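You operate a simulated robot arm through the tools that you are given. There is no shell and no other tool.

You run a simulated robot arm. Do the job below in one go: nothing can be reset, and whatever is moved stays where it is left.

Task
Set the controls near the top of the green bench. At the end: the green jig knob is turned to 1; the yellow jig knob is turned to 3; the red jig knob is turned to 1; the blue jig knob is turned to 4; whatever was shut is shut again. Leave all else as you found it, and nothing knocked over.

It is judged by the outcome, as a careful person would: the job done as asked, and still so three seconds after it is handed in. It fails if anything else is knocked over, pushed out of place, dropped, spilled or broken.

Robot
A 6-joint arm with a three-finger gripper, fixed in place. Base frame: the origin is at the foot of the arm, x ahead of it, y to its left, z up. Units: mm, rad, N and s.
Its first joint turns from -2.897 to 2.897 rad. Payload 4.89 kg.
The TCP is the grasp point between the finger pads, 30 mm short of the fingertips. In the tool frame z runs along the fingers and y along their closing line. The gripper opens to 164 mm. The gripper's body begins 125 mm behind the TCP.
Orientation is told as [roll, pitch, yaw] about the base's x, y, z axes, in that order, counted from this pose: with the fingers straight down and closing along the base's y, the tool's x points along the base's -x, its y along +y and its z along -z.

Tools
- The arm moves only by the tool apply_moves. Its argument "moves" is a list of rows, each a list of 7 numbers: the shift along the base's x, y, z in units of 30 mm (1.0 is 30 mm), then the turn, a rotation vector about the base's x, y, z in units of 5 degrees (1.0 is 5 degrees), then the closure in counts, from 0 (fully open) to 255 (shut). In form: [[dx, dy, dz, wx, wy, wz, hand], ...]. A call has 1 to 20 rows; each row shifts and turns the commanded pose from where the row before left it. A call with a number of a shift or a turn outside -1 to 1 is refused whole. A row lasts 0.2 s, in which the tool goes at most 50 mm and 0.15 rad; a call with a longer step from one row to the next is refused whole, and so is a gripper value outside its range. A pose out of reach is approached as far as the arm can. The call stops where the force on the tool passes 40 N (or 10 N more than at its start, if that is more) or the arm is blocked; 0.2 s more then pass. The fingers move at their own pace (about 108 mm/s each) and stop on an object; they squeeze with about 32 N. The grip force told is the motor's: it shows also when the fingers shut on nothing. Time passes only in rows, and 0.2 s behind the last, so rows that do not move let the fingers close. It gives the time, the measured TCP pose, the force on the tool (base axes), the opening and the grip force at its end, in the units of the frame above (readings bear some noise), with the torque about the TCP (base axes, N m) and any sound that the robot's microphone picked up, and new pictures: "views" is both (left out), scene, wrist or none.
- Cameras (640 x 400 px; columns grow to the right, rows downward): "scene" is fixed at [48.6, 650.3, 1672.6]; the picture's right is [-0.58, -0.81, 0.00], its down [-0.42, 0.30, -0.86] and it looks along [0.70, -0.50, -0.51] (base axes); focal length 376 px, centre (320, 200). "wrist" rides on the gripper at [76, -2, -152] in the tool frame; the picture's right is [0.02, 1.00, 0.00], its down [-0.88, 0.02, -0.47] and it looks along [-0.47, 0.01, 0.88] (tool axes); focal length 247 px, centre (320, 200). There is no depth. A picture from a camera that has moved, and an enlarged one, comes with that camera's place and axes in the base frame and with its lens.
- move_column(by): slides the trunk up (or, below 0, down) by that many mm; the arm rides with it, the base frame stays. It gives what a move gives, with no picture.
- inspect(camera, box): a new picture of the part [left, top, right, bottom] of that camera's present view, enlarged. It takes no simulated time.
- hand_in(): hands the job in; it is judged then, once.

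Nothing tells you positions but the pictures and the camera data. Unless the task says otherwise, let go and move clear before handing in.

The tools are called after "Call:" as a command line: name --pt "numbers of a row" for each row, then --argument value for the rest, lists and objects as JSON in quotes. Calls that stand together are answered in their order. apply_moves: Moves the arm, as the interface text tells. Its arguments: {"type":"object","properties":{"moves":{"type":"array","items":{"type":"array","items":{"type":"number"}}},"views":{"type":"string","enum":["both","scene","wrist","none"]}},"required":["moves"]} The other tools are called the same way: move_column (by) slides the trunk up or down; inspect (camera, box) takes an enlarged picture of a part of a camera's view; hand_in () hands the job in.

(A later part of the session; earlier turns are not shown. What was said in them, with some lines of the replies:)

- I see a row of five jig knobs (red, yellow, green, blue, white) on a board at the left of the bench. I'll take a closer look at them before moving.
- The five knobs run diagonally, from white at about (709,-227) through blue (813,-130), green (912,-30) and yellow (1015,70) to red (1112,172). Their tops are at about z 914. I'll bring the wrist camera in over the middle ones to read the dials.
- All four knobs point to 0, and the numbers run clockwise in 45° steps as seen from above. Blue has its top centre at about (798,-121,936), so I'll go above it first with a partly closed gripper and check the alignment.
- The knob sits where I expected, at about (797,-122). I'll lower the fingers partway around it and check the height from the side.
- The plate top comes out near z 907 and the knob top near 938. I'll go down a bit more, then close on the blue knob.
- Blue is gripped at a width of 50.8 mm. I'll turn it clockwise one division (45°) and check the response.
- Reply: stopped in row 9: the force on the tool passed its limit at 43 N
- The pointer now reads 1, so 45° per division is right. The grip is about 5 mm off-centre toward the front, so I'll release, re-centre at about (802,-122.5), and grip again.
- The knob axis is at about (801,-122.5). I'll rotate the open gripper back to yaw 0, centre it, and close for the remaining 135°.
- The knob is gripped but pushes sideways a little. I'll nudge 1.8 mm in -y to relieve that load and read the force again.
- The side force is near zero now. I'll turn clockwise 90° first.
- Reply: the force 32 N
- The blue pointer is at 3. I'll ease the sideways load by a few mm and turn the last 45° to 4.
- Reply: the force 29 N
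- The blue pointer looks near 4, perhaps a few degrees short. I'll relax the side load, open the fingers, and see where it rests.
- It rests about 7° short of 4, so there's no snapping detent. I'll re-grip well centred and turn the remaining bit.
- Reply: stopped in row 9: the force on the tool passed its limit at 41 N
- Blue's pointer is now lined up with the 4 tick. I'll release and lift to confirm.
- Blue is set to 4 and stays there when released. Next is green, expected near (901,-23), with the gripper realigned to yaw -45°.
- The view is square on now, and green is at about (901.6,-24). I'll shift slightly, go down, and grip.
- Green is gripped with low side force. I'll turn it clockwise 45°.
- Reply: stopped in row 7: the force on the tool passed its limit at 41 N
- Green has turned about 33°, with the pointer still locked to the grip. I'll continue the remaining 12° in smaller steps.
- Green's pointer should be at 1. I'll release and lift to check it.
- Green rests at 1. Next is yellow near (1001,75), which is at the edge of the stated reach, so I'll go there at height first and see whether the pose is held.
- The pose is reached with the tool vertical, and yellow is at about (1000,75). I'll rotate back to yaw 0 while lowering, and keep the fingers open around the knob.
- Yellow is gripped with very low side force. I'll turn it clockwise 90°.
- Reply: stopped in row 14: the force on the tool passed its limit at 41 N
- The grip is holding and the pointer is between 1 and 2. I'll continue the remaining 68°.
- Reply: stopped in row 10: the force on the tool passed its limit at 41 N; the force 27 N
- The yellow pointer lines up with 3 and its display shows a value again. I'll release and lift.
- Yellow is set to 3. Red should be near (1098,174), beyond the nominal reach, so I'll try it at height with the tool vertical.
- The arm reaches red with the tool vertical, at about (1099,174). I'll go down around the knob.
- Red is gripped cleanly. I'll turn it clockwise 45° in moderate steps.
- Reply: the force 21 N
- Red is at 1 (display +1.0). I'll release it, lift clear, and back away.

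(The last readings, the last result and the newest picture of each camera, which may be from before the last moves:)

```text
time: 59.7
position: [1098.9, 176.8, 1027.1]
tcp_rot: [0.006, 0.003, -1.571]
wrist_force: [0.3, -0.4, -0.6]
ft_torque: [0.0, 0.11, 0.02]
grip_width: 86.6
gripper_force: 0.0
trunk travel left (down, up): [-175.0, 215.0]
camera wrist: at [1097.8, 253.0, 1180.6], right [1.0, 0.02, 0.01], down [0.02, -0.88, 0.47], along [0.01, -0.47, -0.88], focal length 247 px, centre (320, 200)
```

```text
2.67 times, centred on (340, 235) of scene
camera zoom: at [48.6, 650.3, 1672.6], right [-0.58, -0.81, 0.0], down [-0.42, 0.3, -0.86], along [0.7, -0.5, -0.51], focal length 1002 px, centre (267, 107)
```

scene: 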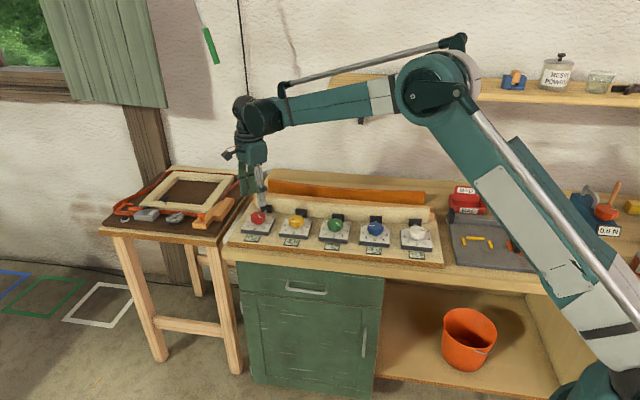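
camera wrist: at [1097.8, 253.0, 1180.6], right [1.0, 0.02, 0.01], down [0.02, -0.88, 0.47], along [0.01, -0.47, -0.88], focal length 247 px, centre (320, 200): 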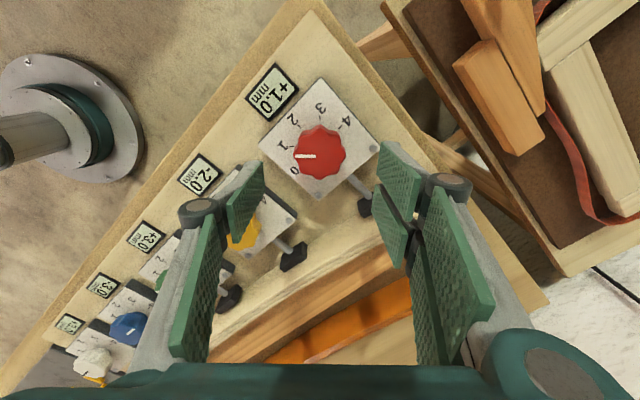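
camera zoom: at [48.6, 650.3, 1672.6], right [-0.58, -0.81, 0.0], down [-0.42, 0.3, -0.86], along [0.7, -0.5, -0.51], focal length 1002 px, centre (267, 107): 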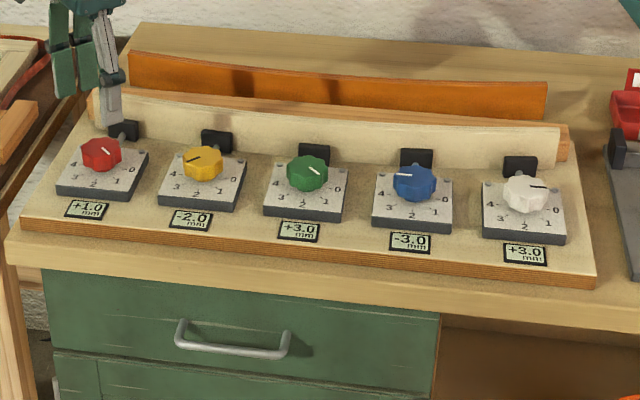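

All four knobs look right and white is still at 0. I'll lift away, back off, and do a last close check.

Call:
apply_moves --pt "0 0 1 0 0 0 120" --pt "0 0 1 0 0 0 120" --pt "-0.5 -0.3 1 0 0 0 120" --pt "-0.9 -0.5 0.8 0 0 0 120" --pt "-1 -0.5 0.6 0 0 0 120" --pt "-1 -0.5 0.6 0 0 0 120" --pt "-1 -0.5 0.4 0 0 0 120" --pt "-1 -0.5 0.4 0 0 0 120" --pt "-1 -0.5 0.4 0 0 0 120" --pt "-1 -0.5 0.4 0 0 0 120" --pt "-1 -0.5 0 0 0 0 120" --pt "-1 -0.5 0 0 0 0 120" --pt "0 0 0 0 0 0 120"

Call:
inspect --camera "scene" --box '[230, 195, 350, 270]'

Call:
inspect --camera "scene" --box '[320, 195, 440, 270]'

```text
time: 62.5
position: [817.1, 29.0, 1224.2]
tcp_rot: [0.007, 0.001, -1.569]
wrist_force: [-0.7, -0.2, 1.0]
ft_torque: [0.02, -0.11, -0.01]
grip_width: 86.7
gripper_force: 0.0
trunk travel left (down, up): [-175.0, 215.0]
camera wrist: at [816.0, 105.5, 1378.1], right [1.0, 0.02, 0.01], down [0.02, -0.88, 0.47], along [0.02, -0.47, -0.88], focal length 247 px, centre (320, 200)
```

scene: 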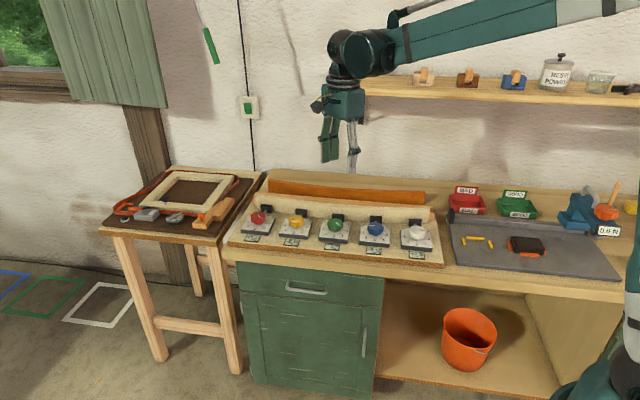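
wrist: 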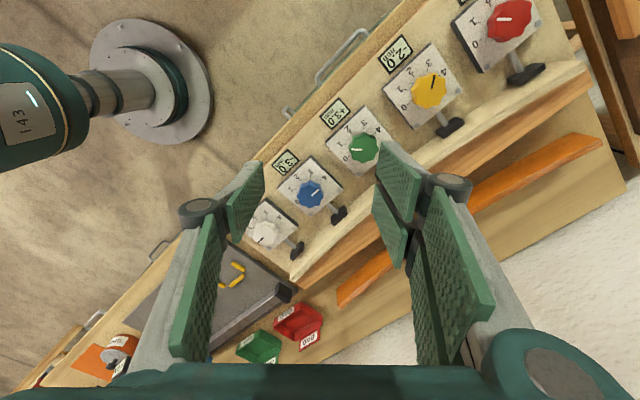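

```text
5.33 times, centred on (290, 232) of scene
camera zoom: at [48.6, 650.3, 1672.6], right [-0.58, -0.81, 0.0], down [-0.42, 0.3, -0.86], along [0.7, -0.5, -0.51], focal length 2004 px, centre (480, 27)
```

zoom: 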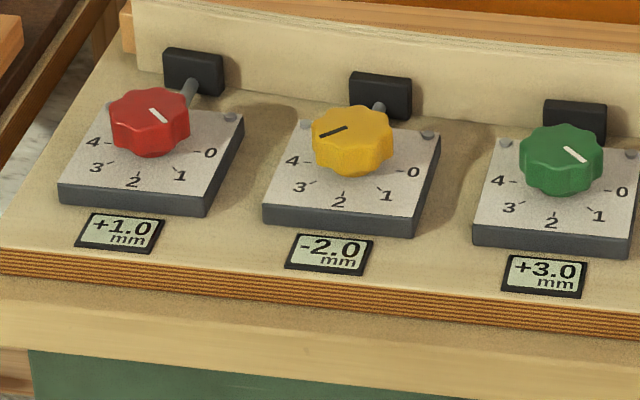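

```text
5.33 times, centred on (380, 232) of scene
camera zoom: at [48.6, 650.3, 1672.6], right [-0.58, -0.81, 0.0], down [-0.42, 0.3, -0.86], along [0.7, -0.5, -0.51], focal length 2004 px, centre (0, 27)
```

zoom: 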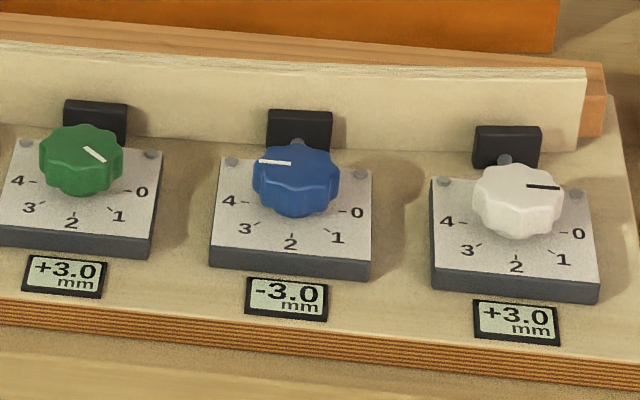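

Red reads 1, yellow 3, green 1 and blue 4, and white is still at 0. Nothing was opened or knocked over and the arm is clear, so I'm handing in.

Call:
hand_in

```text
The job is handed in.
```

The job is handed in. All four jig knobs read as asked in the last pictures:

| Knob | Set to |
|---|---|
| Green | 1 |
| Yellow | 3 |
| Red | 1 |
| Blue | 4 |

- **White knob:** I left it alone and it still points to 0.
- **Displays:** The small mm displays changed as the knobs turned, including white's, which went from +1.0 to +3.0. I set the knobs by their pointers and dial marks, not by the displays.
- **Force stops:** Turning blue, green and yellow tripped the arm's 40 N force stop a few times. Blue also first stopped about 7° short of 4, so I gripped it again and finished the turn. All four knobs stayed on their marks after I let go.
- **Everything else:** I opened nothing, so there was nothing to shut again. I saw nothing knocked over or out of place, and the gripper ended clear of the bench.
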